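You operate a simulated robot arm through the tools that you are given. There is no shell and no other tool. Be economical: measure what you need, move in short steps, check, and stop when the job is done.

The job below is to be done with a simulated robot arm. You get a single attempt, and the scene is never put back.

JOB
Take the yellow tag on the top of the blue cart and put it away on the middle shelf of the open wire rack. Then take the dark red bracket on the top of the blue cart and put it away on the second shelf from the top of the covered wire rack. Then take the catch pan and leave it on the top of the lift table. Then take the black pad and leave it in the blue tray under the bench. Then take the green brush and put it on top of the red strip. Then take the red block and put it on top of the black strip. Then push the lower blue drawer shut. Then push the upper blue drawer shut. Then put the brake caliper on the top of the grey bench away on the middle shelf of the open wire rack. Then stack the 24 mm black rubber block from the top of the grey bench on top of the 22 mm black rubber block. Then put one of the blue cartons from the top of the steel bench on the shelf under the roller lane. Keep to this order. Set down upright: red block, brake caliper, blue carton.
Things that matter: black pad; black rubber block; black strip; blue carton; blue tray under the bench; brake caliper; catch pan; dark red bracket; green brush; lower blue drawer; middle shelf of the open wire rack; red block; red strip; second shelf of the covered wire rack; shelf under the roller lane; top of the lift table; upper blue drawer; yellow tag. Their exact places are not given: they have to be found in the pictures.

Only the result counts: the job must be done as asked and must still hold three seconds after the hand-in. Knocking over, shifting, dropping, spilling or breaking anything else fails it.

ROBOT AND FRAMES
A 7-joint arm with a fingered hand on a trunk, on a base that drives. Base frame: it is fixed to the floor where the robot stands at the start and does not move with it; the origin is under the middle of the robot, x ahead of it, y to its left, z up; the surface under the hand at the start is at about z = 880. Readings come in mm, rad, newtons and seconds.
With the tool pointing down near the work surface it reaches from about 320 to 720 mm from the robot's upright axis, wherever it stands. Its first joint turns from -2.897 to 2.897 rad. Places, roughly: black pad (7x5x3 cm) [700, 1200, 300]; black rubber block [-1750, 3250, 1000]; black strip (27x6x5 cm) [-3800, -700, 600]; blue carton [-4250, 3250, 1000]; blue tray under the bench (26x18x5 cm) [-1500, 3000, 200]; brake caliper [-1500, 3000, 1000]; catch pan (12x12x6 cm) [400, -300, 900]; dark red bracket [500, 250, 1000]; green brush (3x3x14 cm) [-1000, 1000, 900]; lower blue drawer [-900, 2800, 600]; middle shelf of the open wire rack [-4100, -1900, 1000]; red block [-1000, 1250, 750]; red strip (13x6x5 cm) [-3200, -600, 600]; second shelf of the covered wire rack [-1800, -2000, 800]; shelf under the roller lane [-5900, 1400, 200]; top of the lift table [-1800, 100, 500]; upper blue drawer [-900, 2800, 700]; yellow tag [750, 0, 1000]. Payload 4 kg.
The tool frame sits at the grasp point between the pads (the TCP): z along the fingers, y along the line on which they close. The tips reach 26 mm beyond it. The gripper opens to 148 mm. The gripper's body begins 73 mm behind the TCP. The gripper is a hand of 3 fingers: y runs from the thumb to the fingers, the wrist lies at [0, 0, -239] in the tool frame, and closing takes about 1.5 s.
Orientation is that of the tool frame in the base frame, as a unit quaternion [w, x, y, z]. With the fingers straight down and closing along the base's y, the tool's x points along the base's -x, its y along +y and its z along -z.

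CONTROLS
- The arm moves only by the tool nudge_tool. Its argument "rows" is a list of rows, each a list of 6 numbers: the shift along the tool's x, y, z in units of 200 mm (1.0 is 200 mm), then the turn, a rotation vector about the tool's x, y, z in units of 60 degrees (1.0 is 60 degrees). In form: [[x, y, z, rx, ry, rz], ...]. A call has 1 to 10 rows; each row is the pose to reach, as a shift and turn from the pose commanded when the call began, along the tool's axes at that moment. "gripper" is the opening in per cent of the stroke, from 0 (shut) to 100 (fully open), set as the call begins (left out, the last holds). A call with a number of a shift or a turn outside -1 to 1 is refused whole. Rows are played at 5 a second. More than 50 mm and 0.15 rad between two rows, or a gripper value outside its range, and nothing of the call is played. A pose out of reach is approached as far as the arm can. The call stops where the force on the tool passes 40 N (or 10 N more than at its start, if that is more) or the arm is blocked; 0.2 s more then pass. The fingers move at their own pace (about 72 mm/s each) and stop on an object; they squeeze with about 24 N. The grip force told is the motor's: it shows also when the fingers shut on nothing. Time passes only in rows, and 0.2 s behind the last, so rows that repeat a pose let the fingers close. The reply holds the time, the measured pose of the TCP, the force on the tool along the base axes, the opening and the grip force, in the units named above and with some noise, with the torque about the TCP (base axes, N m) and any sound that the robot's microphone picked up.
- Cameras (640 x 400 px; columns grow to the right, rows downward): "scene" is now at [13.6, 120, 1555]; the picture's right is [-0.37, -0.93, 0.00], its down [-0.68, 0.27, -0.68] and it looks along [0.63, -0.25, -0.73] (base axes); focal length 258 px, centre (320, 200). "wrist" rides on the gripper at [68, -39, -90] in the tool frame; the picture's right is [0.50, 0.87, 0.00], its down [-0.66, 0.38, -0.65] and it looks along [-0.57, 0.33, 0.76] (tool axes); focal length 222 px, centre (320, 200).
- get_image(camera): a new picture of that camera. The clock stands still meanwhile.
- slide_trunk(by): slides the trunk up (or, below 0, down) by that many mm; the arm and the scene camera ride with it, the base frame stays. It gives what a move gives, with no picture.
- roll_base(legs): drives the robot by 1 to 6 legs, each [ahead, left, turn to the left] in mm, mm and rad, along the robot's own axes; the way and the turn of a leg run together, so that a leg with both is an arc; at most 1500 mm and 3.142 rad a leg. The arm and the cameras ride along, it lands a little off, and it stops where it bumps. It gives what a move gives.
- finger_targets(finger1, finger2, thumb_bend): sets how far each is bent, from 0 (flat) to 1 (curled in); at 0.3 the hand is open as for a grip, at 0.7 the pads meet at the TCP. One left out holds its place. A second passes; each finger stops where it meets its share of the squeeze, and holds until it gets a number again. A gripper value or a shape takes the hand back. It gives what a move gives, with no picture; readings hold the bend of each and the force on the fingers (four entries, about 0 where the hand has none), thumb and palm.
- grasp_type(shape): the hand has 3 fingers and takes this shape, open, in about a second: jaw (thumb against the fingers, like two jaws); tri (thumb and two fingers); tip (a fingertip pinch); poke (one finger out to press); point (the index stretched); flat (the hand flat); cup (the hand cupped); fist (a fist). The gripper value then closes the fingers along that shape, each until it touches; the sizes above hold for jaw. It gives what a move gives, with no picture.
- turn_head(pan, tilt): turns the head with the scene camera to pan (to the left, within 2.705 rad either way) and tilt (down, from -0.506 to 1.204), counted from straight ahead of the robot. It gives what a move gives.
- probe_pixels(camera, pixels): there is no depth. For up to 12 entries [column, row, z] of the newest picture of that camera ("zoom" is the newest enlarged one), the place [x, y] in the base frame at which the ray of that pixel passes the height z, good to about 2 mm. The clock stands still meanwhile.
- close_up(camera, box): a new picture of the part [left, top, right, bottom] of that camera's present view, enlarged. The clock stands still meanwhile.
- close_job(): hands the job in; it is judged then, once.

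Keep the steps short. Do not move on a guess: measure, check each grasp and each placing, and mend mistakes. In all there are 350 turns and 258 pictures (those below and enlarged ones count). Leave the gripper open and the arm clear of the work at the hand-in unless told otherwise, and finish with a single line.

The tools are called after ">>>" by a JSON object that holds its "api" and its "payload". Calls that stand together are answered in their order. nudge_tool: Moves the arm, as the interface text tells. Its arguments: {"type":"object","properties":{"rows":{"type":"array"},"gripper":{"type":"number"}},"required":["rows"]} The other tools are called the same way: slide_trunk (by) slides the trunk up or down; grasp_type (shape) gives the hand a shape; finger_targets (finger1, finger2, thumb_bend) moves the fingers one by one; roll_base (legs) drives the base; turn_head (pan, tilt) turns the head that bears the scene camera; get_image (camera) takes a picture; probe_pixels (camera, pixels) gives the place at which the rays of pixels pass given heights; close_up (camera, box) takes an enlarged picture of a part of a camera's view; close_job () hands the job in.

At the start:

```text
t: 0.0
eef_pos: [384.8, -90.0, 1123.7]
orientation: [-0.001, 0.001, 1.0, 0.0]
contact_force: [-1.0, -0.3, 0.4]
torque: [0.03, -0.03, -0.01]
width: 148.0
finger_force: 0.0
shape: jaw
bend: [0.3, 0.3, 0.3]
finger forces: [0.1, 0.0, 0.0, 0.0, 0.1, 0.0]
trunk travel left (down, up): [-525.0, 65.0]
robot x, y, heading: [1.3, 0.4, -0.003]
head pan, tilt: [-0.379, 0.819]
```

scene: 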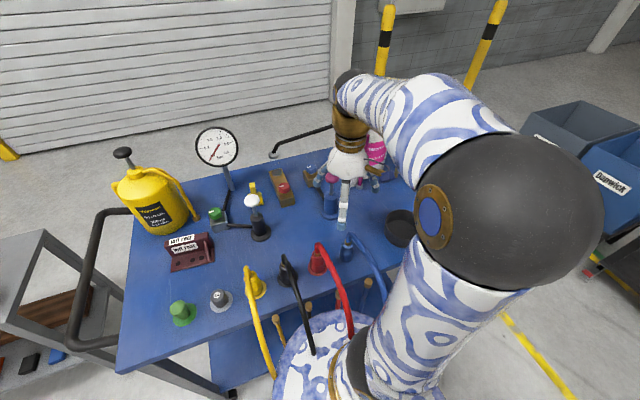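
wrist: 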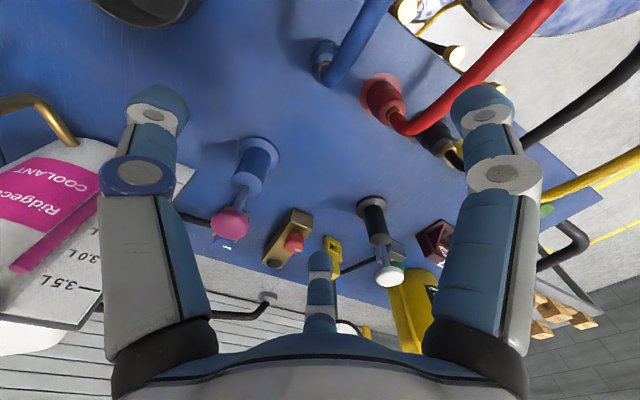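

I see the cart top with the yellow tag near pixel (254,190) and the dark red bracket near (190,250). I'll take enlarged pictures to measure.

>>> {"api": "close_up", "payload": {"camera": "scene", "box": [150, 140, 350, 265]}}

>>> {"api": "close_up", "payload": {"camera": "wrist", "box": [200, 180, 480, 355]}}

```text
3.20 times, centred on (250, 202) of scene
```

zoom: 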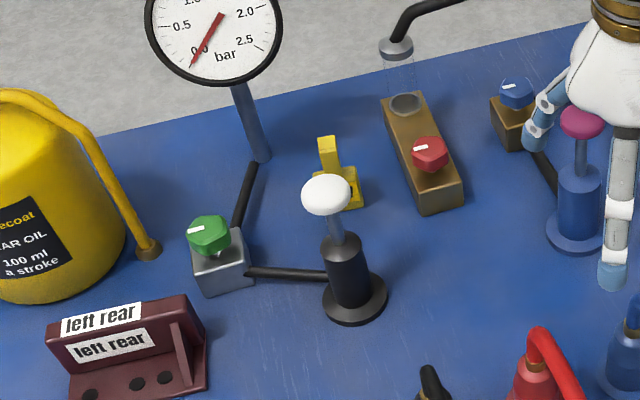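

```text
2.29 times, centred on (340, 268) of wrist
```

zoom: 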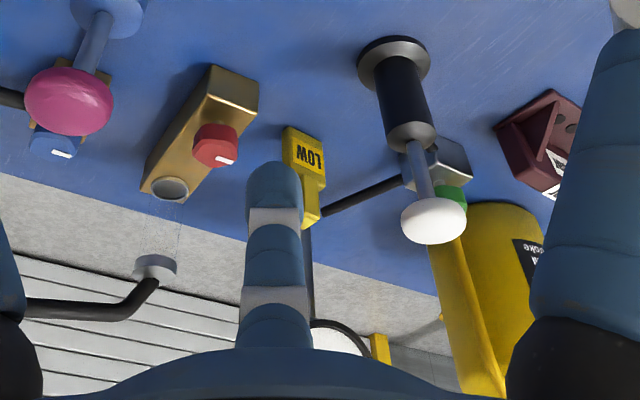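

I'll measure the tag, plunger and bracket positions from both cameras.

>>> {"api": "probe_pixels", "payload": {"camera": "scene", "pixels": [[260, 204.5, 880], [252.5, 183, 930], [253, 192, 900], [262, 194, 900], [260, 239, 880], [252, 201, 980], [172, 264, 880], [213, 263, 880], [166, 247, 920], [205, 233, 920]]}}

>>> {"api": "probe_pixels", "payload": {"camera": "zoom", "pixels": [[286, 128, 900], [322, 140, 900], [326, 178, 900], [285, 165, 900], [310, 222, 930], [395, 50, 880], [430, 220, 980], [550, 90, 920], [500, 130, 920], [315, 180, 900]]}}

```text
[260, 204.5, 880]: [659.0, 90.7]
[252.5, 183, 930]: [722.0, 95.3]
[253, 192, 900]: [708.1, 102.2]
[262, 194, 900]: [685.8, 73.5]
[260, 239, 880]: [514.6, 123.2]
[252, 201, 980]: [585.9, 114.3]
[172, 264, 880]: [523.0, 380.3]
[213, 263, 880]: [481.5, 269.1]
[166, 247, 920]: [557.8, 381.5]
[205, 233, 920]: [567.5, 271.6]
```

```text
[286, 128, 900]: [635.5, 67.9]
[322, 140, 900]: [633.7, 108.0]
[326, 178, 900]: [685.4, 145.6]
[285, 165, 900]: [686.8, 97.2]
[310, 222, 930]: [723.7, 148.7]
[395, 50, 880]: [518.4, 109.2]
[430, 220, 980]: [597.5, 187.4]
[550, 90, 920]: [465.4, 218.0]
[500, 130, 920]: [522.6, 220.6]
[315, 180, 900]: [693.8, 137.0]
```

The tag's shape is unclear; I'll zoom tighter.

>>> {"api": "close_up", "payload": {"camera": "scene", "box": [236, 174, 284, 204]}}

>>> {"api": "close_up", "payload": {"camera": "wrist", "box": [300, 220, 380, 270]}}

```text
13.33 times, centred on (260, 189) of scene
```

zoom: 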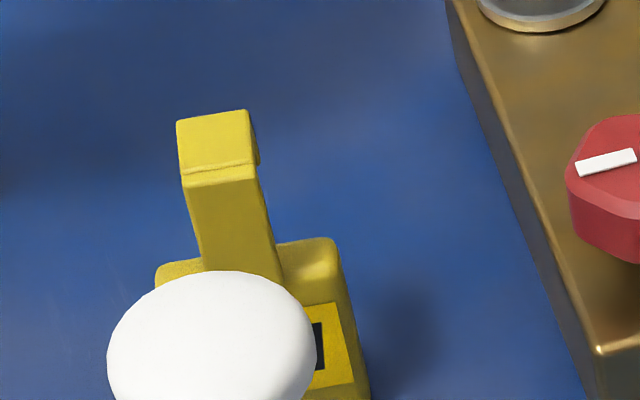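

```text
8.00 times, centred on (340, 245) of wrist
```

zoom: 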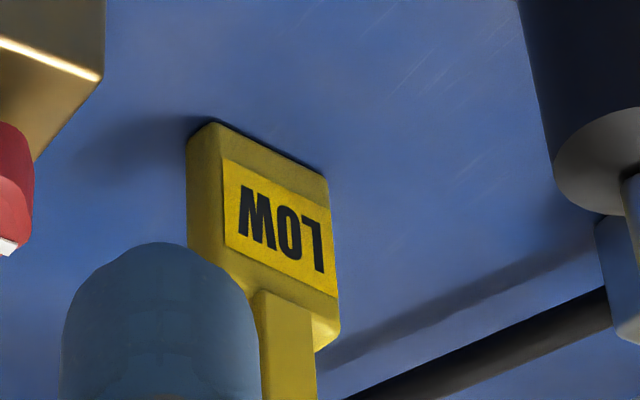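

The tag is an upright plate with a stem (handle) on top. I'll triangulate its stem top and foot.

>>> {"api": "probe_pixels", "payload": {"camera": "scene", "pixels": [[249.73, 187.35, 980], [255.1, 186.4, 980], [249.2, 183.15, 980], [254.6, 182.25, 980], [249.73, 187.35, 970], [254.6, 182.25, 970], [247.9, 194.6, 930], [261.2, 192.1, 930]]}}

>>> {"api": "probe_pixels", "payload": {"camera": "zoom", "pixels": [[208, 124, 880], [328, 180, 880], [190, 140, 880], [338, 325, 930], [338, 298, 930], [315, 350, 930], [315, 390, 940]]}}

>>> {"api": "close_up", "payload": {"camera": "wrist", "box": [310, 245, 390, 295]}}

```text
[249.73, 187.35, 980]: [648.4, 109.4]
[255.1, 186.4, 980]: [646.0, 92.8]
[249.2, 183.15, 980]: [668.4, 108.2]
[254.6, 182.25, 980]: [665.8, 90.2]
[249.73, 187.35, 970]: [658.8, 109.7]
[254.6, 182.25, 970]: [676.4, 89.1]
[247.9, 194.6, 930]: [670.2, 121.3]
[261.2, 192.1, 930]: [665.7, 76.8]
```

```text
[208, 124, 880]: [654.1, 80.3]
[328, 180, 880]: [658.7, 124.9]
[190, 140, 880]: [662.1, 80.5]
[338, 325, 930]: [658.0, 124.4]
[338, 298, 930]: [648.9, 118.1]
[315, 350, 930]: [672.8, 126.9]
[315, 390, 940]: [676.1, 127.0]
```

```text
8.00 times, centred on (350, 270) of wrist
```

zoom: 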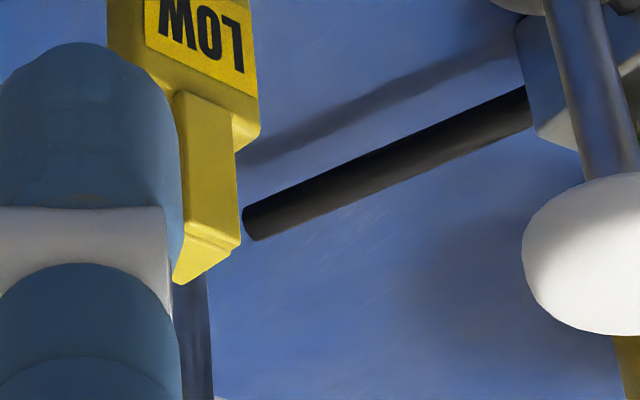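

>>> {"api": "probe_pixels", "payload": {"camera": "zoom", "pixels": [[237, 243, 960], [237, 243, 970], [237, 243, 980], [187, 235, 970], [260, 130, 925], [258, 95, 925]]}}

>>> {"api": "turn_head", "payload": {"pan": -2.5, "tilt": 0.4}}

>>> {"api": "get_image", "payload": {"camera": "scene"}}

>>> {"api": "turn_head", "payload": {"pan": 2.5, "tilt": 0.4}}

>>> {"api": "get_image", "payload": {"camera": "scene"}}

>>> {"api": "turn_head", "payload": {"pan": 1.3, "tilt": 0.4}}

>>> {"api": "get_image", "payload": {"camera": "scene"}}

```text
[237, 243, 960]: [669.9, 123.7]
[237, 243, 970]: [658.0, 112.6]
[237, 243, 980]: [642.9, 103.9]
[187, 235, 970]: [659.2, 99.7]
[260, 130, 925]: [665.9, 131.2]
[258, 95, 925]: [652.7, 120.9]
```

```text
t: 2.0
eef_pos: [385.8, -88.9, 1124.2]
orientation: [0.0, -0.001, 1.0, -0.001]
contact_force: [0.3, 0.1, 0.5]
torque: [0.03, -0.01, 0.0]
width: 147.8
finger_force: 0.1
shape: jaw
bend: [0.3, 0.3, 0.3]
finger forces: [0.1, 0.0, 0.0, 0.0, 0.1, 0.0]
trunk travel left (down, up): [-525.0, 65.0]
robot x, y, heading: [-0.1, 1.2, -0.003]
head pan, tilt: [-2.499, 0.4]
```

```text
250 pictures are left
```

scene: 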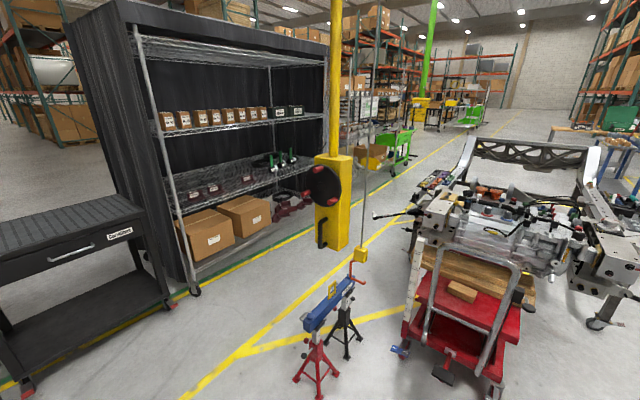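

```text
t: 5.9
eef_pos: [385.3, -88.6, 1123.3]
orientation: [0.0, 0.0, 1.0, 0.0]
contact_force: [-0.2, 0.3, 0.3]
torque: [-0.01, -0.04, -0.02]
width: 147.8
finger_force: 0.1
shape: jaw
bend: [0.3, 0.3, 0.3]
finger forces: [0.0, 0.0, 0.0, 0.1, 0.0, 0.0]
trunk travel left (down, up): [-525.0, 65.0]
robot x, y, heading: [-2.0, 2.7, 0.003]
head pan, tilt: [2.499, 0.4]
```

```text
249 pictures are left
```

scene: 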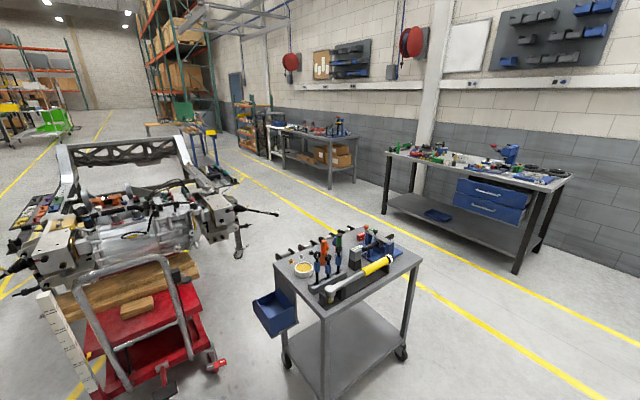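

```text
t: 7.3
eef_pos: [384.8, -90.7, 1122.5]
orientation: [0.0, -0.001, 1.0, -0.001]
contact_force: [0.2, 0.8, -0.1]
torque: [-0.01, 0.01, 0.01]
width: 147.9
finger_force: 0.0
shape: jaw
bend: [0.3, 0.3, 0.3]
finger forces: [0.0, 0.0, 0.1, 0.0, 0.0, 0.0]
trunk travel left (down, up): [-525.0, 65.0]
robot x, y, heading: [-1.0, 2.5, 0.001]
head pan, tilt: [1.3, 0.4]
```

```text
248 pictures are left
```

scene: 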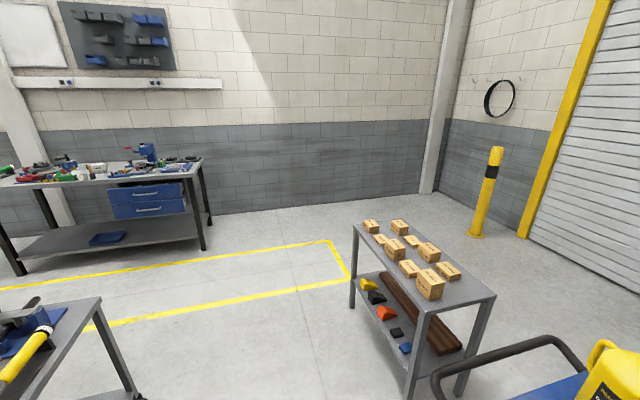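

Tag stem: centre near (667,100), top z≈971, ~18 mm square, yaw about 7°. Looking back at the cart to locate the gauge dial before moving in.

>>> {"api": "turn_head", "payload": {"pan": 0.0, "tilt": 0.7}}

>>> {"api": "get_image", "payload": {"camera": "scene"}}

```text
t: 8.8
eef_pos: [386.5, -89.2, 1123.2]
orientation: [0.001, 0.0, 1.0, 0.0]
contact_force: [-0.5, -0.7, -0.5]
torque: [-0.01, 0.0, 0.04]
width: 148.0
finger_force: 0.0
shape: jaw
bend: [0.3, 0.3, 0.3]
finger forces: [0.0, 0.0, 0.0, 0.0, 0.0, 0.0]
trunk travel left (down, up): [-525.0, 65.0]
robot x, y, heading: [-0.9, 3.1, -0.004]
head pan, tilt: [0.0, 0.7]
```

```text
247 pictures are left
```

scene: 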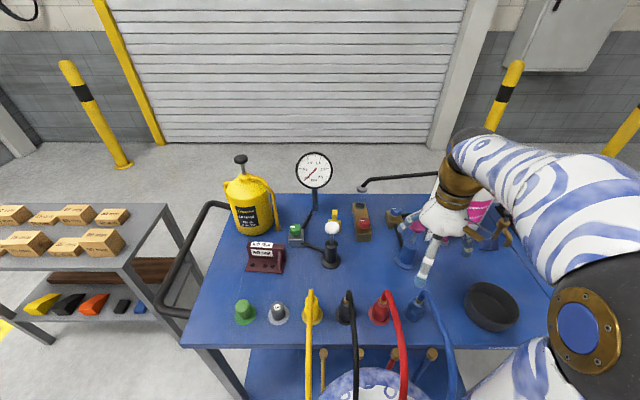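

>>> {"api": "probe_pixels", "payload": {"camera": "scene", "pixels": [[316, 208, 880], [313, 170, 1000], [313, 170, 1040], [298, 170, 1020], [331, 170, 1020], [333, 228, 1030], [245, 266, 880], [285, 272, 880], [382, 345, 880], [180, 345, 880], [545, 345, 880], [230, 205, 880]]}}

>>> {"api": "close_up", "payload": {"camera": "scene", "box": [220, 140, 380, 290]}}

```text
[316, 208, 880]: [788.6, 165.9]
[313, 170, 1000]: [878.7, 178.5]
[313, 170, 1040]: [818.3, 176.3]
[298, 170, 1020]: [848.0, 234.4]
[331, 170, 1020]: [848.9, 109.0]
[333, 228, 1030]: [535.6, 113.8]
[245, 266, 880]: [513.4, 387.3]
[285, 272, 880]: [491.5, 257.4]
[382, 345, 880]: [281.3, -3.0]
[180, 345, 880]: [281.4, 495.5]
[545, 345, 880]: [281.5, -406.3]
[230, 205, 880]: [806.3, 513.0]
```

```text
2.67 times, centred on (300, 215) of scene
```

zoom: 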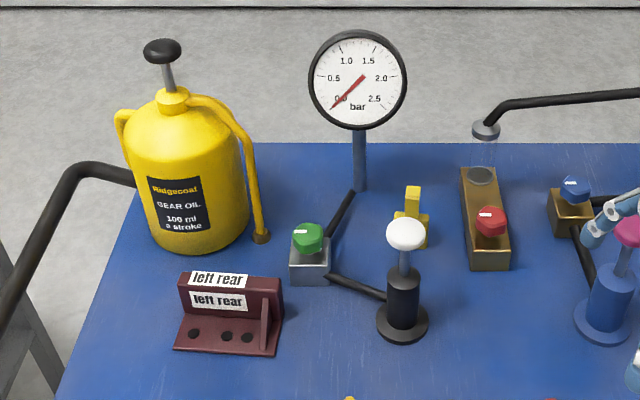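

The gauge is at x≈789, out of the way. I'll move the hand over the tag stem at (667,100), staying at z≈1123, opening cut to ~60 mm.

>>> {"api": "nudge_tool", "payload": {"rows": [[-0.16, 0.11, 0, 0, 0, 0.02], [-0.32, 0.22, 0, 0, 0, 0.04], [-0.48, 0.33, 0, 0, 0, 0.06], [-0.64, 0.43, 0, 0, 0, 0.08], [-0.8, 0.54, 0, 0, 0, 0.1], [-0.96, 0.65, 0, 0, 0, 0.11]], "gripper": 42}}

```text
t: 10.2
eef_pos: [579.1, 42.6, 1124.1]
orientation: [0.0, 0.058, 0.998, 0.0]
contact_force: [-0.2, 0.0, 0.2]
torque: [0.02, -0.02, 0.0]
width: 62.5
finger_force: 0.0
shape: jaw
bend: [0.77, 0.77, 0.7]
finger forces: [0.0, 0.1, 0.0, 0.1, 0.0, 0.0]
trunk travel left (down, up): [-525.0, 65.0]
robot x, y, heading: [-5.4, 2.5, 0.005]
head pan, tilt: [0.0, 0.7]
```

Now over to just above the stem, then look.

>>> {"api": "nudge_tool", "payload": {"rows": [[-0.14, 0.11, 0, 0, 0, 0], [-0.27, 0.22, 0, 0, 0, 0], [-0.404, 0.337, 0, 0, 0, 0], [-0.404, 0.337, 0.2, 0, 0, 0], [-0.404, 0.337, 0.3, 0, 0, 0]]}}

>>> {"api": "get_image", "payload": {"camera": "wrist"}}

>>> {"api": "get_image", "payload": {"camera": "scene"}}

```text
t: 11.4
eef_pos: [666.5, 97.7, 1062.8]
orientation: [0.0, 0.058, 0.998, 0.0]
contact_force: [-1.0, 0.3, -0.5]
torque: [-0.02, 0.02, -0.02]
width: 62.4
finger_force: 0.1
shape: jaw
bend: [0.77, 0.77, 0.7]
finger forces: [0.0, 0.0, 0.0, 0.0, 0.1, 0.0]
out of reach, approached as far as the arm can: row 3
trunk travel left (down, up): [-525.0, 65.0]
robot x, y, heading: [1.3, 0.1, -0.002]
head pan, tilt: [0.0, 0.7]
```

```text
245 pictures are left
```

wrist: 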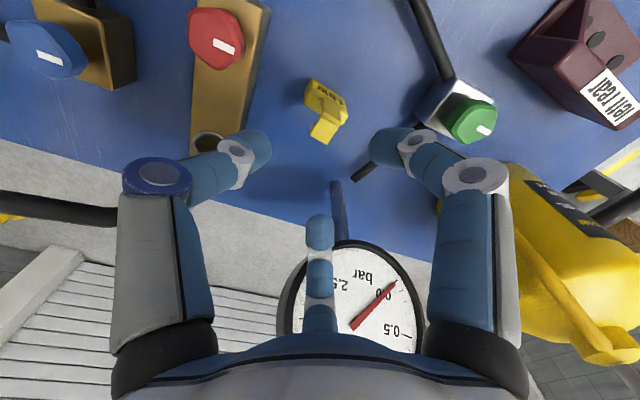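

```text
244 pictures are left
```

scene: 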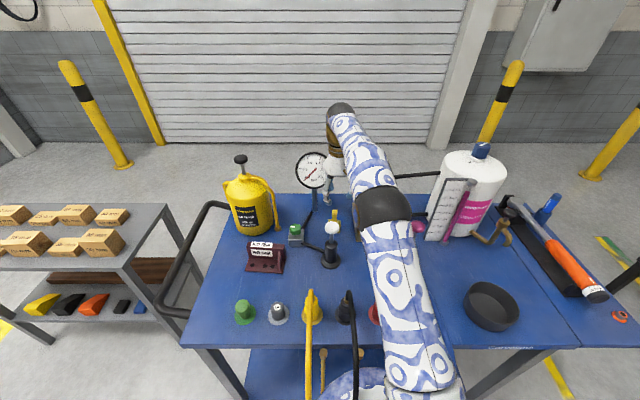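

Hand has three fingers meeting at the TCP. The stem sits near (325,132) versus the hand axis at (320,131). I'll zoom to refine.

>>> {"api": "close_up", "payload": {"camera": "wrist", "box": [280, 65, 376, 125]}}

>>> {"api": "close_up", "payload": {"camera": "wrist", "box": [272, 90, 368, 150]}}

```text
6.67 times, centred on (328, 95) of wrist
```

zoom: 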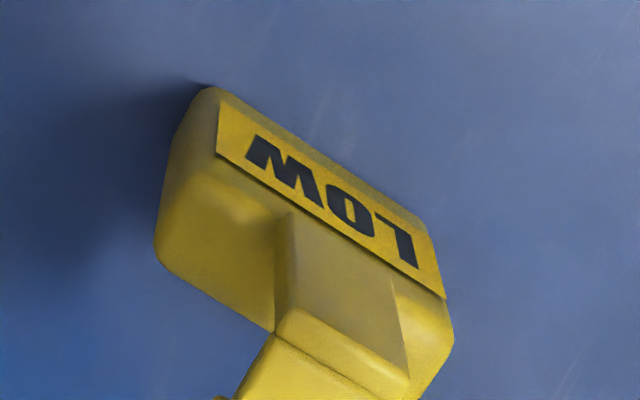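

```text
6.67 times, centred on (320, 120) of wrist
```

zoom: 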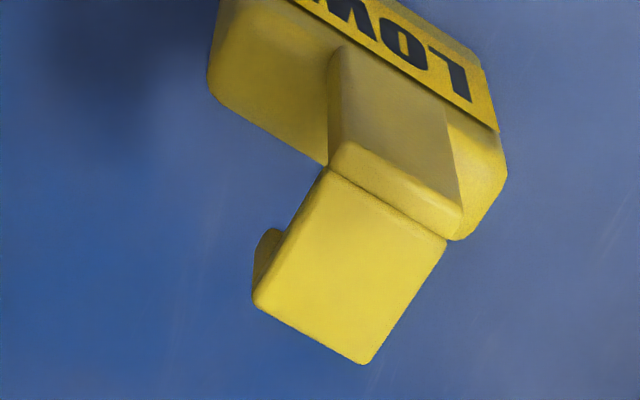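

>>> {"api": "probe_pixels", "payload": {"camera": "zoom", "pixels": [[328, 165, 971], [447, 240, 971], [365, 365, 971], [255, 300, 971], [255, 300, 965], [208, 85, 930], [503, 180, 925], [325, 165, 928]]}}

```text
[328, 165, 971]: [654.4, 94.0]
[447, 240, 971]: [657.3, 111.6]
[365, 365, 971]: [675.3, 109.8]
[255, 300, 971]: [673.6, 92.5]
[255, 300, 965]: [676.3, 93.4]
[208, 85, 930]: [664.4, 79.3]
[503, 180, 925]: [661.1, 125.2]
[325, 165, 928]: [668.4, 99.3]
```

Stem centre is (665,102). Fine shift +4 mm in y and descend to z≈957.

>>> {"api": "nudge_tool", "payload": {"rows": [[0.007, 0.02, 0.1, 0, 0, 0], [0.007, 0.02, 0.3, 0, 0, 0], [0.007, 0.02, 0.45, 0, 0, 0], [0.007, 0.02, 0.525, 0, 0, 0]]}}

>>> {"api": "get_image", "payload": {"camera": "wrist"}}

```text
t: 12.4
eef_pos: [664.8, 101.7, 956.8]
orientation: [0.0, 0.058, 0.998, 0.001]
contact_force: [0.3, -0.2, 0.5]
torque: [-0.02, 0.0, 0.01]
width: 62.7
finger_force: 0.0
shape: jaw
bend: [0.77, 0.77, 0.7]
finger forces: [0.0, 0.0, 0.0, 0.0, 0.0, 0.0]
trunk travel left (down, up): [-525.0, 65.0]
robot x, y, heading: [2.3, -0.0, -0.001]
head pan, tilt: [0.0, 0.7]
```

```text
241 pictures are left
```

wrist: 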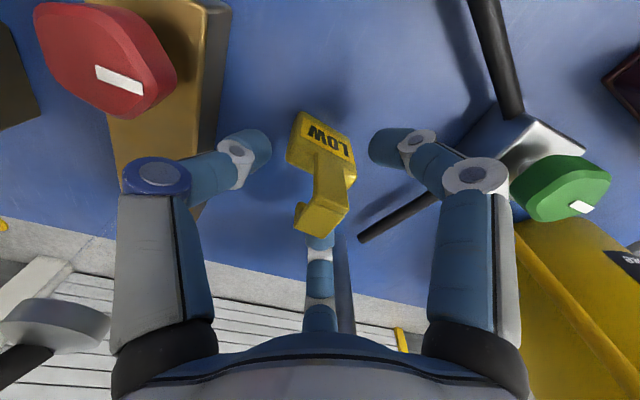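

Stem is centred between the fingers. Closing.

>>> {"api": "nudge_tool", "payload": {"rows": [[0, 0, 0, 0, 0, 0], [0, 0, 0, 0, 0, 0], [0, 0, 0, 0, 0, 0], [0, 0, 0, 0, 0, 0], [0, 0, 0, 0, 0, 0], [0, 0, 0, 0, 0, 0], [0, 0, 0, 0, 0, 0], [0, 0, 0, 0, 0, 0]], "gripper": 0}}

>>> {"api": "nudge_tool", "payload": {"rows": [[0, 0, -0.1, 0, 0, 0], [0, 0, -0.3, 0, 0, 0], [0, 0, -0.5, 0, 0, 0], [0, 0, -0.7, 0, 0, 0]]}}

>>> {"api": "get_image", "payload": {"camera": "wrist"}}

```text
t: 14.2
eef_pos: [663.8, 102.2, 957.6]
orientation: [0.001, 0.057, 0.998, 0.001]
contact_force: [2.6, -1.5, 11.1]
torque: [-0.19, -0.15, -0.04]
width: 13.6
finger_force: 23.9
shape: jaw
bend: [0.74, 0.74, 0.71]
finger forces: [19.6, 21.6, 0.0, 0.0, 27.5, 0.0]
trunk travel left (down, up): [-525.0, 65.0]
robot x, y, heading: [2.2, 1.3, 0.002]
head pan, tilt: [0.0, 0.7]
```

```text
t: 15.2
eef_pos: [664.2, 102.7, 1098.2]
orientation: [0.0, 0.057, 0.998, 0.0]
contact_force: [-0.1, -0.3, -0.6]
torque: [0.02, -0.01, 0.0]
width: 12.6
finger_force: 24.1
shape: jaw
bend: [0.74, 0.74, 0.69]
finger forces: [20.2, 21.3, 0.0, 0.1, 15.4, 0.0]
trunk travel left (down, up): [-525.0, 65.0]
robot x, y, heading: [-1.5, -3.2, 0.003]
head pan, tilt: [0.0, 0.7]
```

```text
240 pictures are left
```

wrist: 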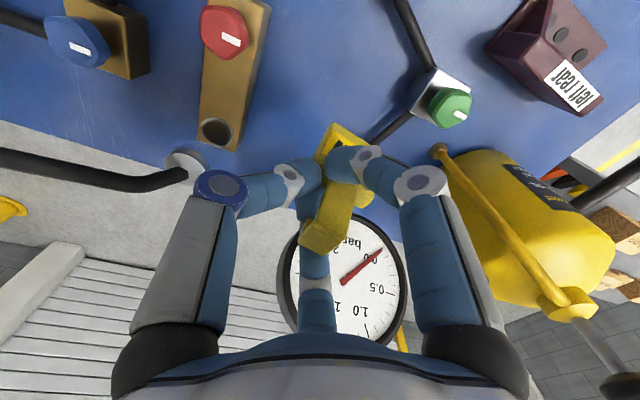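

Tag is held. Raising and retracting the hand towards the robot, well above the plungers.

>>> {"api": "nudge_tool", "payload": {"rows": [[0, 0, -0.15, 0, 0, 0], [0, 0, -0.3, 0, 0, 0], [0.2, -0.05, -0.35, 0, 0, 0], [0.4, -0.2, -0.35, 0, 0, 0], [0.6, -0.35, -0.35, 0, 0, 0], [0.8, -0.5, -0.35, 0, 0, 0], [0.99, -0.65, -0.35, 0, 0, 0]]}}

>>> {"api": "turn_head", "payload": {"pan": -2.0, "tilt": 0.55}}

>>> {"api": "get_image", "payload": {"camera": "scene"}}

```text
t: 16.8
eef_pos: [453.3, -4.3, 1167.6]
orientation: [0.0, 0.057, 0.998, 0.0]
contact_force: [0.2, -0.7, -0.5]
torque: [0.0, -0.01, 0.0]
width: 11.1
finger_force: 24.0
shape: jaw
bend: [0.74, 0.74, 0.71]
finger forces: [18.5, 21.3, 0.1, 0.1, 0.0, 0.1]
out of reach, approached as far as the arm can: row 1, 2
trunk travel left (down, up): [-525.0, 65.0]
robot x, y, heading: [0.6, -3.1, -0.004]
head pan, tilt: [0.0, 0.7]
```

```text
t: 18.7
eef_pos: [453.6, -4.4, 1167.5]
orientation: [0.0, 0.058, 0.998, 0.001]
contact_force: [0.1, -0.7, 0.4]
torque: [-0.03, -0.02, 0.0]
width: 11.4
finger_force: 23.9
shape: jaw
bend: [0.74, 0.74, 0.71]
finger forces: [18.5, 21.3, 0.0, 0.0, 0.1, 0.1]
trunk travel left (down, up): [-525.0, 65.0]
robot x, y, heading: [-0.9, 1.7, 0.003]
head pan, tilt: [-2.0, 0.55]
```

```text
239 pictures are left
```

scene: 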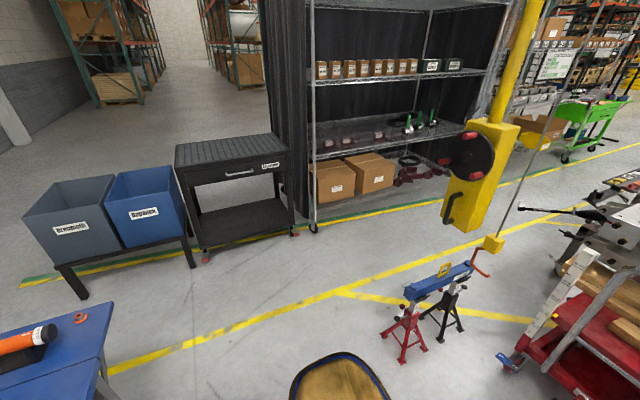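

The grip reading changed; checking the held tag.

>>> {"api": "get_image", "payload": {"camera": "wrist"}}

>>> {"api": "probe_pixels", "payload": {"camera": "scene", "pixels": [[403, 360, 0], [460, 330, 0], [383, 335, 0], [430, 345, 0], [445, 225, 0], [480, 228, 0], [315, 230, 0], [292, 235, 0], [207, 262, 0], [505, 370, 0], [560, 270, 0], [600, 385, 0]]}}

```text
238 pictures are left
```

wrist: 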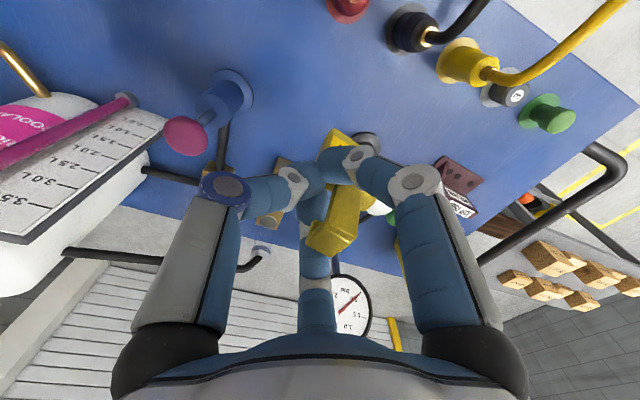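

```text
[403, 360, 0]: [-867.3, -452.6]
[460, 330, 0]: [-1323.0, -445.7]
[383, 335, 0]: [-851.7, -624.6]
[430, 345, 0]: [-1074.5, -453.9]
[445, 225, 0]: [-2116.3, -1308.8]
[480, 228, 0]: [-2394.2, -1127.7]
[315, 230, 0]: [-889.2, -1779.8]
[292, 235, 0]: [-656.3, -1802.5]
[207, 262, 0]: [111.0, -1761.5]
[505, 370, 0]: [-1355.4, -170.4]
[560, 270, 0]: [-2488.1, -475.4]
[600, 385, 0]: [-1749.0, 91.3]
```

The tag is still firmly held. Now mapping the floor behind me.

>>> {"api": "turn_head", "payload": {"pan": -2.7, "tilt": 0.5}}

>>> {"api": "get_image", "payload": {"camera": "scene"}}

>>> {"api": "probe_pixels", "payload": {"camera": "scene", "pixels": [[186, 335, 0], [270, 360, 0], [200, 245, 0], [265, 205, 0], [225, 210, 0], [330, 395, 0], [395, 180, 0], [300, 215, 0], [245, 300, 0], [480, 395, 0], [425, 385, 0], [145, 160, 0]]}}

>>> {"api": "turn_head", "payload": {"pan": 2.5, "tilt": 0.5}}

>>> {"api": "get_image", "payload": {"camera": "scene"}}

```text
t: 19.8
eef_pos: [453.7, -4.3, 1168.7]
orientation: [0.0, 0.058, 0.998, 0.0]
contact_force: [0.5, 0.2, 0.2]
torque: [-0.01, 0.04, 0.0]
width: 11.1
finger_force: 23.7
shape: jaw
bend: [0.74, 0.74, 0.71]
finger forces: [18.5, 21.3, 0.1, 0.0, 0.0, 0.0]
trunk travel left (down, up): [-525.0, 65.0]
robot x, y, heading: [1.8, 2.7, 0.001]
head pan, tilt: [-2.7, 0.499]
```

```text
237 pictures are left
```

scene: 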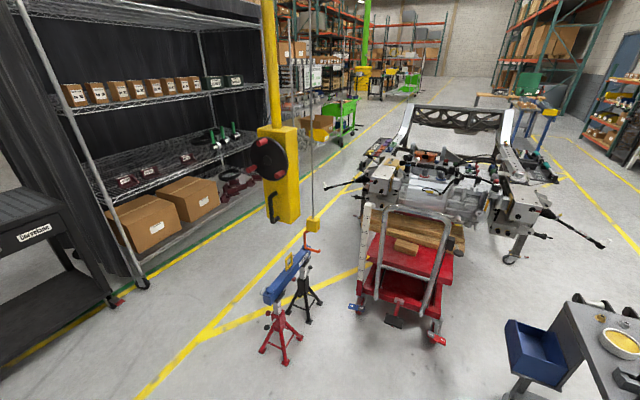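

```text
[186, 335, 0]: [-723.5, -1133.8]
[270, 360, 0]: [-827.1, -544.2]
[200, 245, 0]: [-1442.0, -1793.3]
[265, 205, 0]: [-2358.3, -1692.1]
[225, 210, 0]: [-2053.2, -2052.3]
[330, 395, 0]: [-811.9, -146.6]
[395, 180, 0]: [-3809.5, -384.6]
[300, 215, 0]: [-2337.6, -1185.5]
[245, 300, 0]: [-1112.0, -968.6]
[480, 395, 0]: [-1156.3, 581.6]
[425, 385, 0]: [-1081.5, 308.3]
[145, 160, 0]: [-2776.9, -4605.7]
```

```text
t: 23.9
eef_pos: [453.9, -4.0, 1167.0]
orientation: [0.0, 0.058, 0.998, -0.001]
contact_force: [-0.3, -0.3, -0.8]
torque: [-0.01, -0.03, 0.0]
width: 11.2
finger_force: 23.9
shape: jaw
bend: [0.74, 0.74, 0.71]
finger forces: [18.5, 21.3, 0.0, 0.1, 0.1, 0.0]
trunk travel left (down, up): [-525.0, 65.0]
robot x, y, heading: [1.3, -1.5, 0.003]
head pan, tilt: [2.499, 0.499]
```

```text
236 pictures are left
```

scene: 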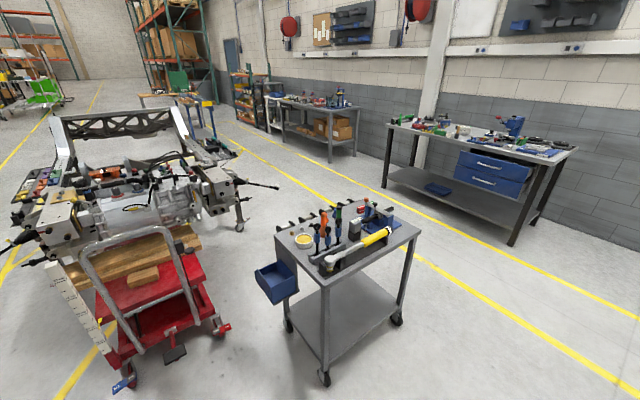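

>>> {"api": "probe_pixels", "payload": {"camera": "scene", "pixels": [[325, 378, 0], [288, 328, 0], [402, 320, 0], [225, 332, 0], [125, 387, 0], [240, 228, 0], [278, 187, 900], [383, 214, 0], [515, 244, 0], [250, 300, 500], [330, 160, 0], [270, 130, 0]]}}

>>> {"api": "turn_head", "payload": {"pan": 1.6, "tilt": 0.9}}

>>> {"api": "get_image", "payload": {"camera": "scene"}}

```text
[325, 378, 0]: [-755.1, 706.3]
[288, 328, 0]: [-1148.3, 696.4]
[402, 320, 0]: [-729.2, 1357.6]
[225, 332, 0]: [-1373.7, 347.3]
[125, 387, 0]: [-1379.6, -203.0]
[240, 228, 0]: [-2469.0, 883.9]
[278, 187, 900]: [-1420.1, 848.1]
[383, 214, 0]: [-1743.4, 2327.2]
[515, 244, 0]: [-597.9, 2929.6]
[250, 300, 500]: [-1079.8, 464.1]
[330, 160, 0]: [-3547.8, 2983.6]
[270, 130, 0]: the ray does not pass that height
```

```text
t: 25.1
eef_pos: [453.9, -4.2, 1169.0]
orientation: [-0.001, 0.058, 0.998, 0.0]
contact_force: [0.4, 0.4, -0.2]
torque: [0.0, -0.05, 0.03]
width: 11.2
finger_force: 24.4
shape: jaw
bend: [0.74, 0.74, 0.71]
finger forces: [18.4, 21.2, 0.0, 0.0, 0.0, 0.0]
trunk travel left (down, up): [-525.0, 65.0]
robot x, y, heading: [-1.8, -2.1, 0.001]
head pan, tilt: [1.6, 0.901]
```

```text
235 pictures are left
```

scene: 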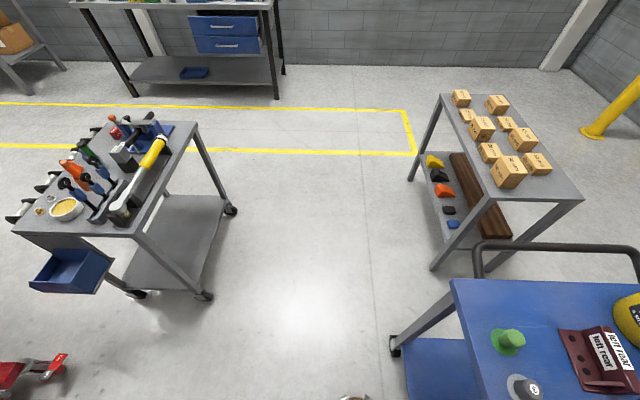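

The +y aisle is free: back out, turn left, drive between the grey cart and the shelf table, then along y≈1750 towards -x.

>>> {"api": "roll_base", "payload": {"legs": [[-230, 0, 0], [0, 0, 1.571], [900, 0, 0], [850, 0, 0], [0, 0, 1.571]]}}

>>> {"api": "turn_head", "payload": {"pan": 0, "tilt": 0.35}}

>>> {"api": "get_image", "payload": {"camera": "scene"}}

```text
t: 42.9
eef_pos: [-675.0, 1742.8, 1168.9]
orientation: [0.0, 0.999, -0.052, 0.0]
contact_force: [0.8, 0.4, -0.1]
torque: [0.02, 0.03, 0.02]
width: 11.2
finger_force: 24.0
shape: jaw
bend: [0.74, 0.74, 0.71]
finger forces: [17.3, 21.1, 0.0, 0.0, 0.0, 0.0]
trunk travel left (down, up): [-525.0, 65.0]
robot x, y, heading: [-219.4, 1742.8, -3.13]
head pan, tilt: [1.6, 0.901]
```

```text
t: 44.6
eef_pos: [-675.9, 1744.8, 1168.9]
orientation: [-0.001, 0.999, -0.052, 0.0]
contact_force: [-0.5, 0.6, -1.2]
torque: [0.02, 0.01, 0.02]
width: 11.2
finger_force: 23.8
shape: jaw
bend: [0.74, 0.74, 0.71]
finger forces: [17.4, 21.0, 0.0, 0.0, 0.0, 0.0]
trunk travel left (down, up): [-525.0, 65.0]
robot x, y, heading: [-223.9, 1746.5, -3.129]
head pan, tilt: [0.0, 0.351]
```

```text
234 pictures are left
```

scene: 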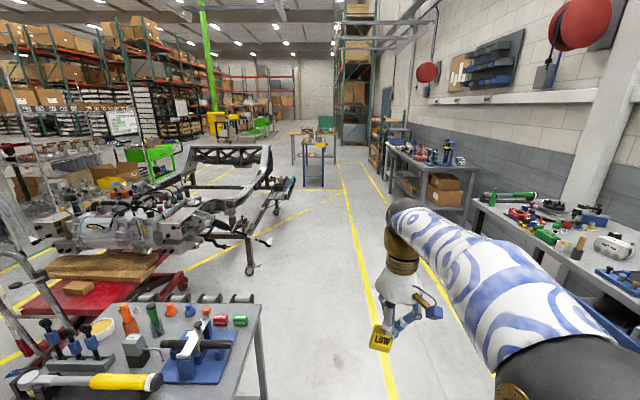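

>>> {"api": "probe_pixels", "payload": {"camera": "scene", "pixels": [[304, 190, 0], [324, 190, 0], [250, 275, 0], [212, 240, 900], [60, 180, 0], [140, 185, 0], [405, 195, 0], [370, 165, 0]]}}

>>> {"api": "roll_base", "payload": {"legs": [[1300, 0, 0], [1300, 0, 0]]}}

>>> {"api": "turn_head", "payload": {"pan": 0.4, "tilt": 0.4}}

>>> {"api": "get_image", "payload": {"camera": "scene"}}

```text
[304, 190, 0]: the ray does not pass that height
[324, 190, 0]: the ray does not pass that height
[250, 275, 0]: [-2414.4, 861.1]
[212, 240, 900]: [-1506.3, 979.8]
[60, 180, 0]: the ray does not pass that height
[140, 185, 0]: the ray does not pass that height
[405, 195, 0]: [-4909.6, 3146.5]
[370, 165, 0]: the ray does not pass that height
```

```text
t: 57.3
eef_pos: [-3288.2, 1717.5, 1168.5]
orientation: [0.001, 0.999, -0.051, 0.0]
contact_force: [0.3, -0.7, -0.5]
torque: [-0.01, 0.02, 0.0]
width: 10.9
finger_force: 24.1
shape: jaw
bend: [0.74, 0.74, 0.71]
finger forces: [17.4, 21.0, 0.0, 0.1, 0.0, 0.0]
trunk travel left (down, up): [-525.0, 65.0]
robot x, y, heading: [-2835.7, 1717.1, -3.132]
head pan, tilt: [0.0, 0.351]
```

```text
t: 58.2
eef_pos: [-3286.7, 1715.0, 1167.1]
orientation: [0.0, 0.999, -0.051, 0.0]
contact_force: [0.5, 0.6, 0.1]
torque: [0.02, 0.02, 0.01]
width: 10.8
finger_force: 24.0
shape: jaw
bend: [0.74, 0.74, 0.71]
finger forces: [17.4, 21.1, 0.0, 0.1, 0.1, 0.1]
trunk travel left (down, up): [-525.0, 65.0]
robot x, y, heading: [-2833.6, 1716.7, -3.127]
head pan, tilt: [0.4, 0.4]
```

```text
233 pictures are left
```

scene: 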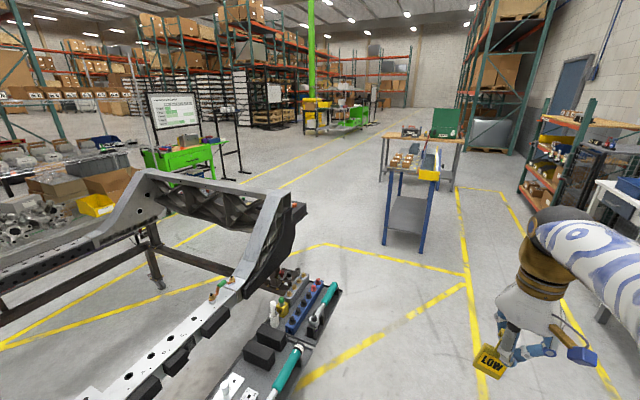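

>>> {"api": "probe_pixels", "payload": {"camera": "scene", "pixels": [[385, 248, 0], [422, 253, 0], [160, 288, 0], [150, 172, 1000], [305, 208, 900], [338, 290, 600], [165, 245, 0], [5, 345, 0], [240, 150, 0], [130, 145, 1000]]}}

>>> {"api": "turn_head", "payload": {"pan": 1.0, "tilt": 0.4}}

>>> {"api": "get_image", "payload": {"camera": "scene"}}

```text
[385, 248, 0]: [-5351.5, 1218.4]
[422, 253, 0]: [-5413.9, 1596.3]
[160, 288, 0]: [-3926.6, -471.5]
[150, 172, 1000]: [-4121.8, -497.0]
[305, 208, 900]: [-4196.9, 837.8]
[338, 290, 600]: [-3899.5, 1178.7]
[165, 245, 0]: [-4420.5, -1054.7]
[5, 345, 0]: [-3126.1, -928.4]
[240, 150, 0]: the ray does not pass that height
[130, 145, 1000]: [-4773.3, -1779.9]
```

```text
t: 59.2
eef_pos: [-3287.7, 1717.3, 1168.5]
orientation: [0.0, 0.999, -0.051, 0.0]
contact_force: [0.5, 0.4, -0.2]
torque: [0.0, 0.01, -0.02]
width: 11.1
finger_force: 23.9
shape: jaw
bend: [0.74, 0.74, 0.71]
finger forces: [17.4, 21.1, 0.1, 0.0, 0.0, 0.1]
trunk travel left (down, up): [-525.0, 65.0]
robot x, y, heading: [-2830.2, 1716.4, -3.131]
head pan, tilt: [1.0, 0.4]
```

```text
232 pictures are left
```

scene: 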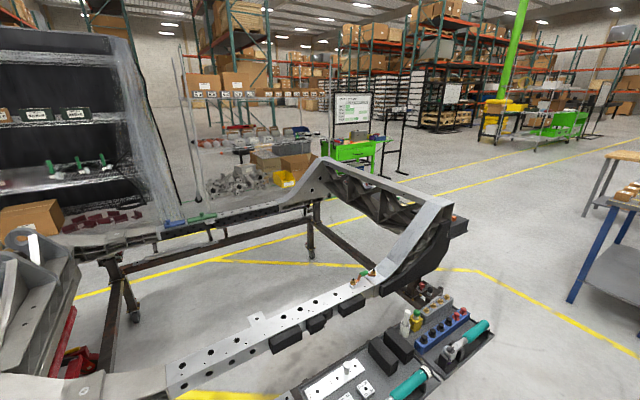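

>>> {"api": "roll_base", "payload": {"legs": [[960, 0, 0], [960, 0, 0], [0, 0, 1.56]]}}

>>> {"api": "turn_head", "payload": {"pan": 0.25, "tilt": 0.4}}

>>> {"api": "get_image", "payload": {"camera": "scene"}}

```text
t: 72.6
eef_pos: [-4755.8, 1242.8, 1168.1]
orientation: [0.0, 0.747, 0.665, -0.001]
contact_force: [-0.6, 0.1, 0.1]
torque: [0.02, -0.03, -0.01]
width: 11.1
finger_force: 23.9
shape: jaw
bend: [0.74, 0.74, 0.71]
finger forces: [17.2, 21.1, 0.0, 0.0, 0.1, 0.1]
trunk travel left (down, up): [-525.0, 65.0]
robot x, y, heading: [-4751.2, 1699.9, -1.57]
head pan, tilt: [1.0, 0.4]
```

```text
t: 73.7
eef_pos: [-4755.8, 1243.5, 1168.0]
orientation: [0.0, 0.747, 0.665, 0.0]
contact_force: [-0.4, -0.1, 0.1]
torque: [0.0, -0.03, 0.0]
width: 11.0
finger_force: 24.1
shape: jaw
bend: [0.74, 0.74, 0.71]
finger forces: [17.2, 21.1, 0.0, 0.0, 0.0, 0.0]
trunk travel left (down, up): [-525.0, 65.0]
robot x, y, heading: [-4751.4, 1696.0, -1.572]
head pan, tilt: [0.25, 0.4]
```

```text
231 pictures are left
```

scene: 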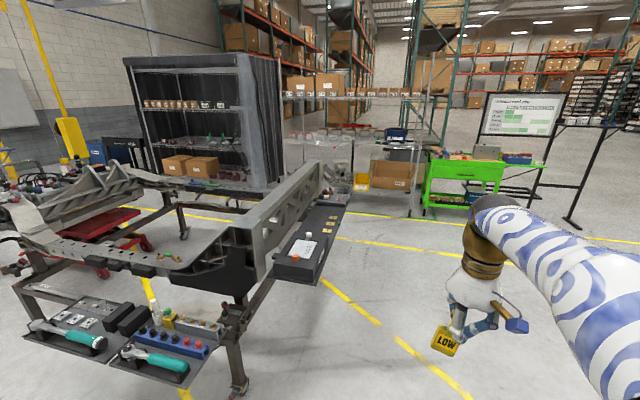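

>>> {"api": "roll_base", "payload": {"legs": [[1150, 0, 0], [1150, 0, 0]]}}

>>> {"api": "turn_head", "payload": {"pan": 0.4, "tilt": 0.5}}

>>> {"api": "get_image", "payload": {"camera": "scene"}}

```text
t: 85.0
eef_pos: [-4767.8, -1052.3, 1169.0]
orientation: [-0.001, 0.748, 0.663, 0.0]
contact_force: [-0.6, -0.6, -1.1]
torque: [0.04, -0.03, 0.0]
width: 10.9
finger_force: 24.4
shape: jaw
bend: [0.74, 0.74, 0.71]
finger forces: [17.3, 21.2, 0.0, 0.0, 0.0, 0.0]
trunk travel left (down, up): [-525.0, 65.0]
robot x, y, heading: [-4759.7, -599.2, -1.572]
head pan, tilt: [0.25, 0.4]
```

```text
t: 85.7
eef_pos: [-4767.7, -1051.1, 1168.0]
orientation: [0.0, 0.748, 0.664, 0.0]
contact_force: [1.1, -0.6, 0.3]
torque: [-0.01, -0.01, 0.02]
width: 11.1
finger_force: 23.8
shape: jaw
bend: [0.74, 0.74, 0.71]
finger forces: [17.3, 21.2, 0.1, 0.1, 0.0, 0.1]
trunk travel left (down, up): [-525.0, 65.0]
robot x, y, heading: [-4759.8, -598.4, -1.573]
head pan, tilt: [0.4, 0.499]
```

```text
230 pictures are left
```

scene: 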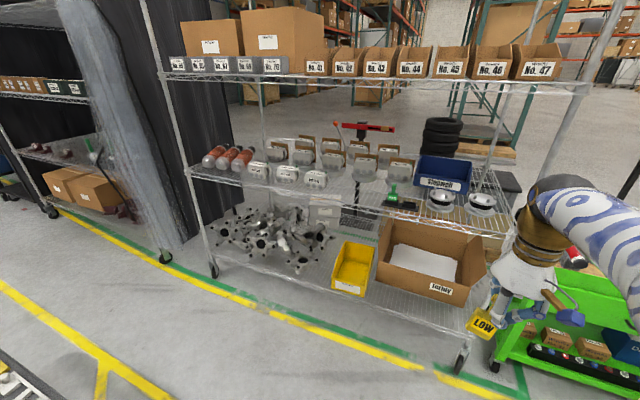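

>>> {"api": "close_up", "payload": {"camera": "scene", "box": [180, 100, 540, 325]}}

>>> {"api": "probe_pixels", "payload": {"camera": "scene", "pixels": [[214, 275, 0], [460, 370, 0], [165, 258, 0], [190, 172, 1000], [505, 237, 1000], [190, 172, 950], [505, 237, 950], [540, 120, 1500], [350, 200, 1000], [320, 190, 1000], [15, 372, 0]]}}

```text
1.78 times, centred on (360, 212) of scene
```

zoom: 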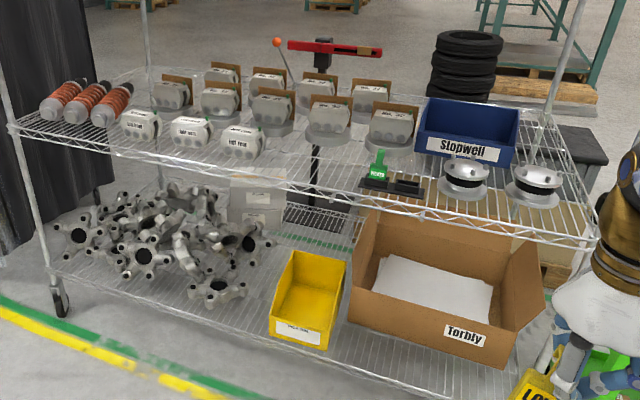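

```text
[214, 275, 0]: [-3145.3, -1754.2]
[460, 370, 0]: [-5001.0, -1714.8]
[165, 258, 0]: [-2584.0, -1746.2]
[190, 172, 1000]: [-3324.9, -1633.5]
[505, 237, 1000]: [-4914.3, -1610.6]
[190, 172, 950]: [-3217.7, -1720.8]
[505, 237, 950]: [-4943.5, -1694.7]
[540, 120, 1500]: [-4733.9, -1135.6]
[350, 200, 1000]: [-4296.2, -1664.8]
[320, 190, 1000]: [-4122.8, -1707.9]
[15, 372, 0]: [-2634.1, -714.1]
```

>>> {"api": "probe_pixels", "payload": {"camera": "scene", "pixels": [[590, 88, 1350], [590, 88, 1400], [590, 88, 1450], [165, 76, 1400], [165, 76, 1450], [357, 193, 940], [350, 200, 940], [340, 190, 940], [370, 203, 940], [495, 370, 0]]}}

>>> {"api": "turn_head", "payload": {"pan": 1.5, "tilt": 0.7}}

>>> {"api": "get_image", "payload": {"camera": "scene"}}

```text
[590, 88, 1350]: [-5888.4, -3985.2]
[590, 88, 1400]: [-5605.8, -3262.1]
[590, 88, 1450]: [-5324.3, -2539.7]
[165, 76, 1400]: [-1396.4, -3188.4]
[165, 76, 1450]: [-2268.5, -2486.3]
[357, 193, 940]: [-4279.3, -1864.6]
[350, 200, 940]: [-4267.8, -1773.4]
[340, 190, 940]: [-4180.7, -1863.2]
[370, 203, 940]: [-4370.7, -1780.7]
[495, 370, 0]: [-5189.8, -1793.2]
```

```text
t: 87.0
eef_pos: [-4768.9, -1052.8, 1168.3]
orientation: [0.0, 0.748, 0.664, -0.001]
contact_force: [-0.4, -0.1, 0.9]
torque: [-0.01, 0.03, -0.01]
width: 11.1
finger_force: 24.0
shape: jaw
bend: [0.74, 0.74, 0.71]
finger forces: [17.3, 21.1, 0.1, 0.0, 0.0, 0.0]
trunk travel left (down, up): [-525.0, 65.0]
robot x, y, heading: [-4765.4, -598.4, -1.573]
head pan, tilt: [1.499, 0.7]
```

```text
228 pictures are left
```

scene: 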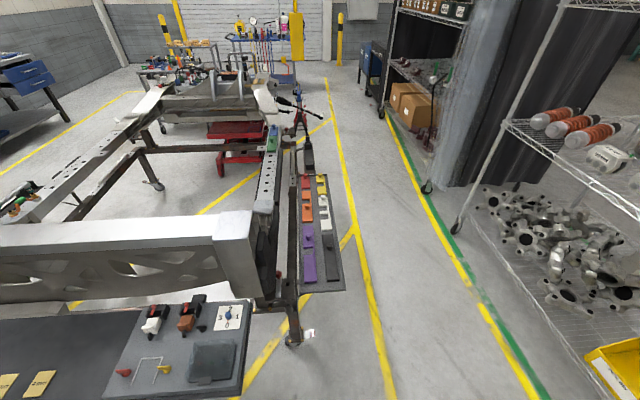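

The corridor along y≈-1250 is clear all the way back to the start. Measuring the tray edges beside me.

>>> {"api": "probe_pixels", "payload": {"camera": "scene", "pixels": [[344, 290, 600], [244, 390, 650], [293, 345, 0], [345, 178, 600], [455, 232, 0], [428, 190, 0], [380, 118, 0], [505, 125, 940], [250, 300, 650]]}}

>>> {"api": "roll_base", "payload": {"legs": [[350, 0, 0], [150, 380, 0]]}}

>>> {"api": "turn_head", "payload": {"pan": 0.2, "tilt": 0.6}}

>>> {"api": "get_image", "payload": {"camera": "scene"}}

```text
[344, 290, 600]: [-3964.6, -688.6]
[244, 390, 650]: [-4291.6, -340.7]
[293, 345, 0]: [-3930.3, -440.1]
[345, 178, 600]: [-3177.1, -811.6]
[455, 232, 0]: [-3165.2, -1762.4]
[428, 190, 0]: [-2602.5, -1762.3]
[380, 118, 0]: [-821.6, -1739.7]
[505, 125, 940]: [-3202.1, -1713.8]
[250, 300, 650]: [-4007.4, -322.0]
```

```text
t: 91.4
eef_pos: [-4383.5, -1549.8, 1168.6]
orientation: [-0.001, 0.747, 0.665, 0.0]
contact_force: [0.3, -0.5, 0.2]
torque: [-0.01, 0.0, -0.03]
width: 10.8
finger_force: 24.1
shape: jaw
bend: [0.74, 0.74, 0.71]
finger forces: [17.4, 21.2, 0.0, 0.0, 0.0, 0.0]
trunk travel left (down, up): [-525.0, 65.0]
robot x, y, heading: [-4376.3, -1095.5, -1.574]
head pan, tilt: [1.499, 0.7]
```

```text
t: 92.9
eef_pos: [-4384.4, -1549.7, 1168.0]
orientation: [0.0, 0.747, 0.665, 0.001]
contact_force: [0.0, -0.8, -0.1]
torque: [-0.01, -0.02, 0.02]
width: 11.0
finger_force: 24.0
shape: jaw
bend: [0.74, 0.74, 0.71]
finger forces: [17.3, 21.2, 0.0, 0.0, 0.0, 0.0]
trunk travel left (down, up): [-525.0, 65.0]
robot x, y, heading: [-4378.9, -1097.3, -1.574]
head pan, tilt: [0.201, 0.6]
```

```text
227 pictures are left
```

scene: 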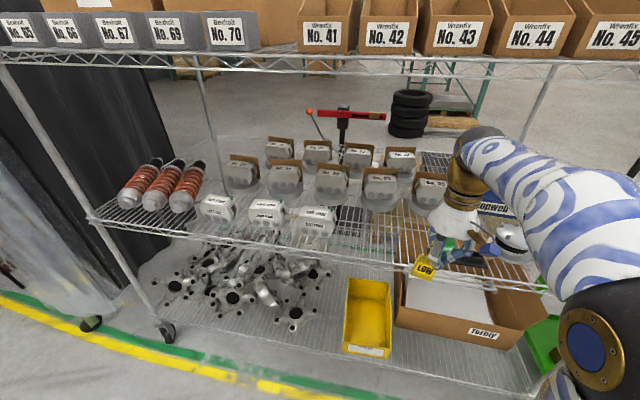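

>>> {"api": "probe_pixels", "payload": {"camera": "scene", "pixels": [[320, 75, 1450], [320, 75, 1480], [320, 75, 1500], [350, 225, 940], [370, 240, 940], [390, 245, 940], [400, 262, 940], [330, 235, 940], [395, 210, 940], [345, 255, 940]]}}

>>> {"api": "close_up", "payload": {"camera": "scene", "box": [220, 160, 460, 310]}}

>>> {"api": "get_image", "payload": {"camera": "wrist"}}

```text
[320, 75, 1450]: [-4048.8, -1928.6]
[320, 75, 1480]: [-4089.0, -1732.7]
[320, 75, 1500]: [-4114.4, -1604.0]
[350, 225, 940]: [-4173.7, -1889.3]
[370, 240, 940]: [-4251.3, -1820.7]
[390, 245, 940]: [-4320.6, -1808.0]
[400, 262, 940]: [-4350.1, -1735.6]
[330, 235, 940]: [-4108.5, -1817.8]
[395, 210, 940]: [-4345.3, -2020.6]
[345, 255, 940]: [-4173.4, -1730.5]
```

```text
2.67 times, centred on (340, 235) of scene
```

zoom: 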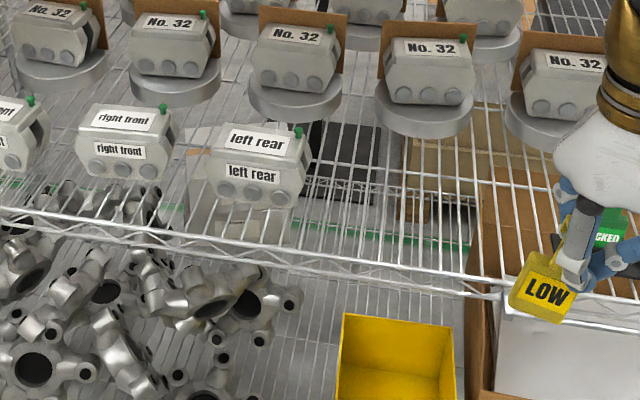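

```text
225 pictures are left
```

wrist: 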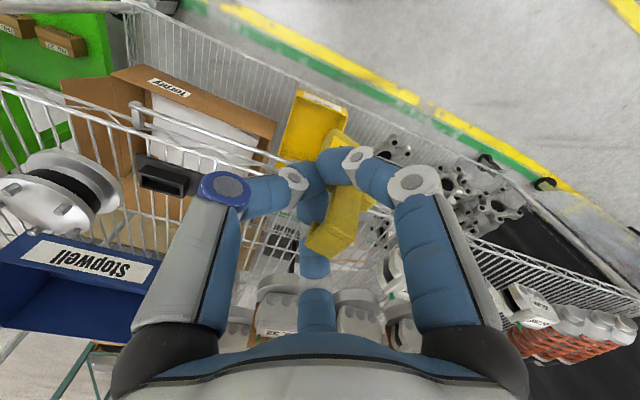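

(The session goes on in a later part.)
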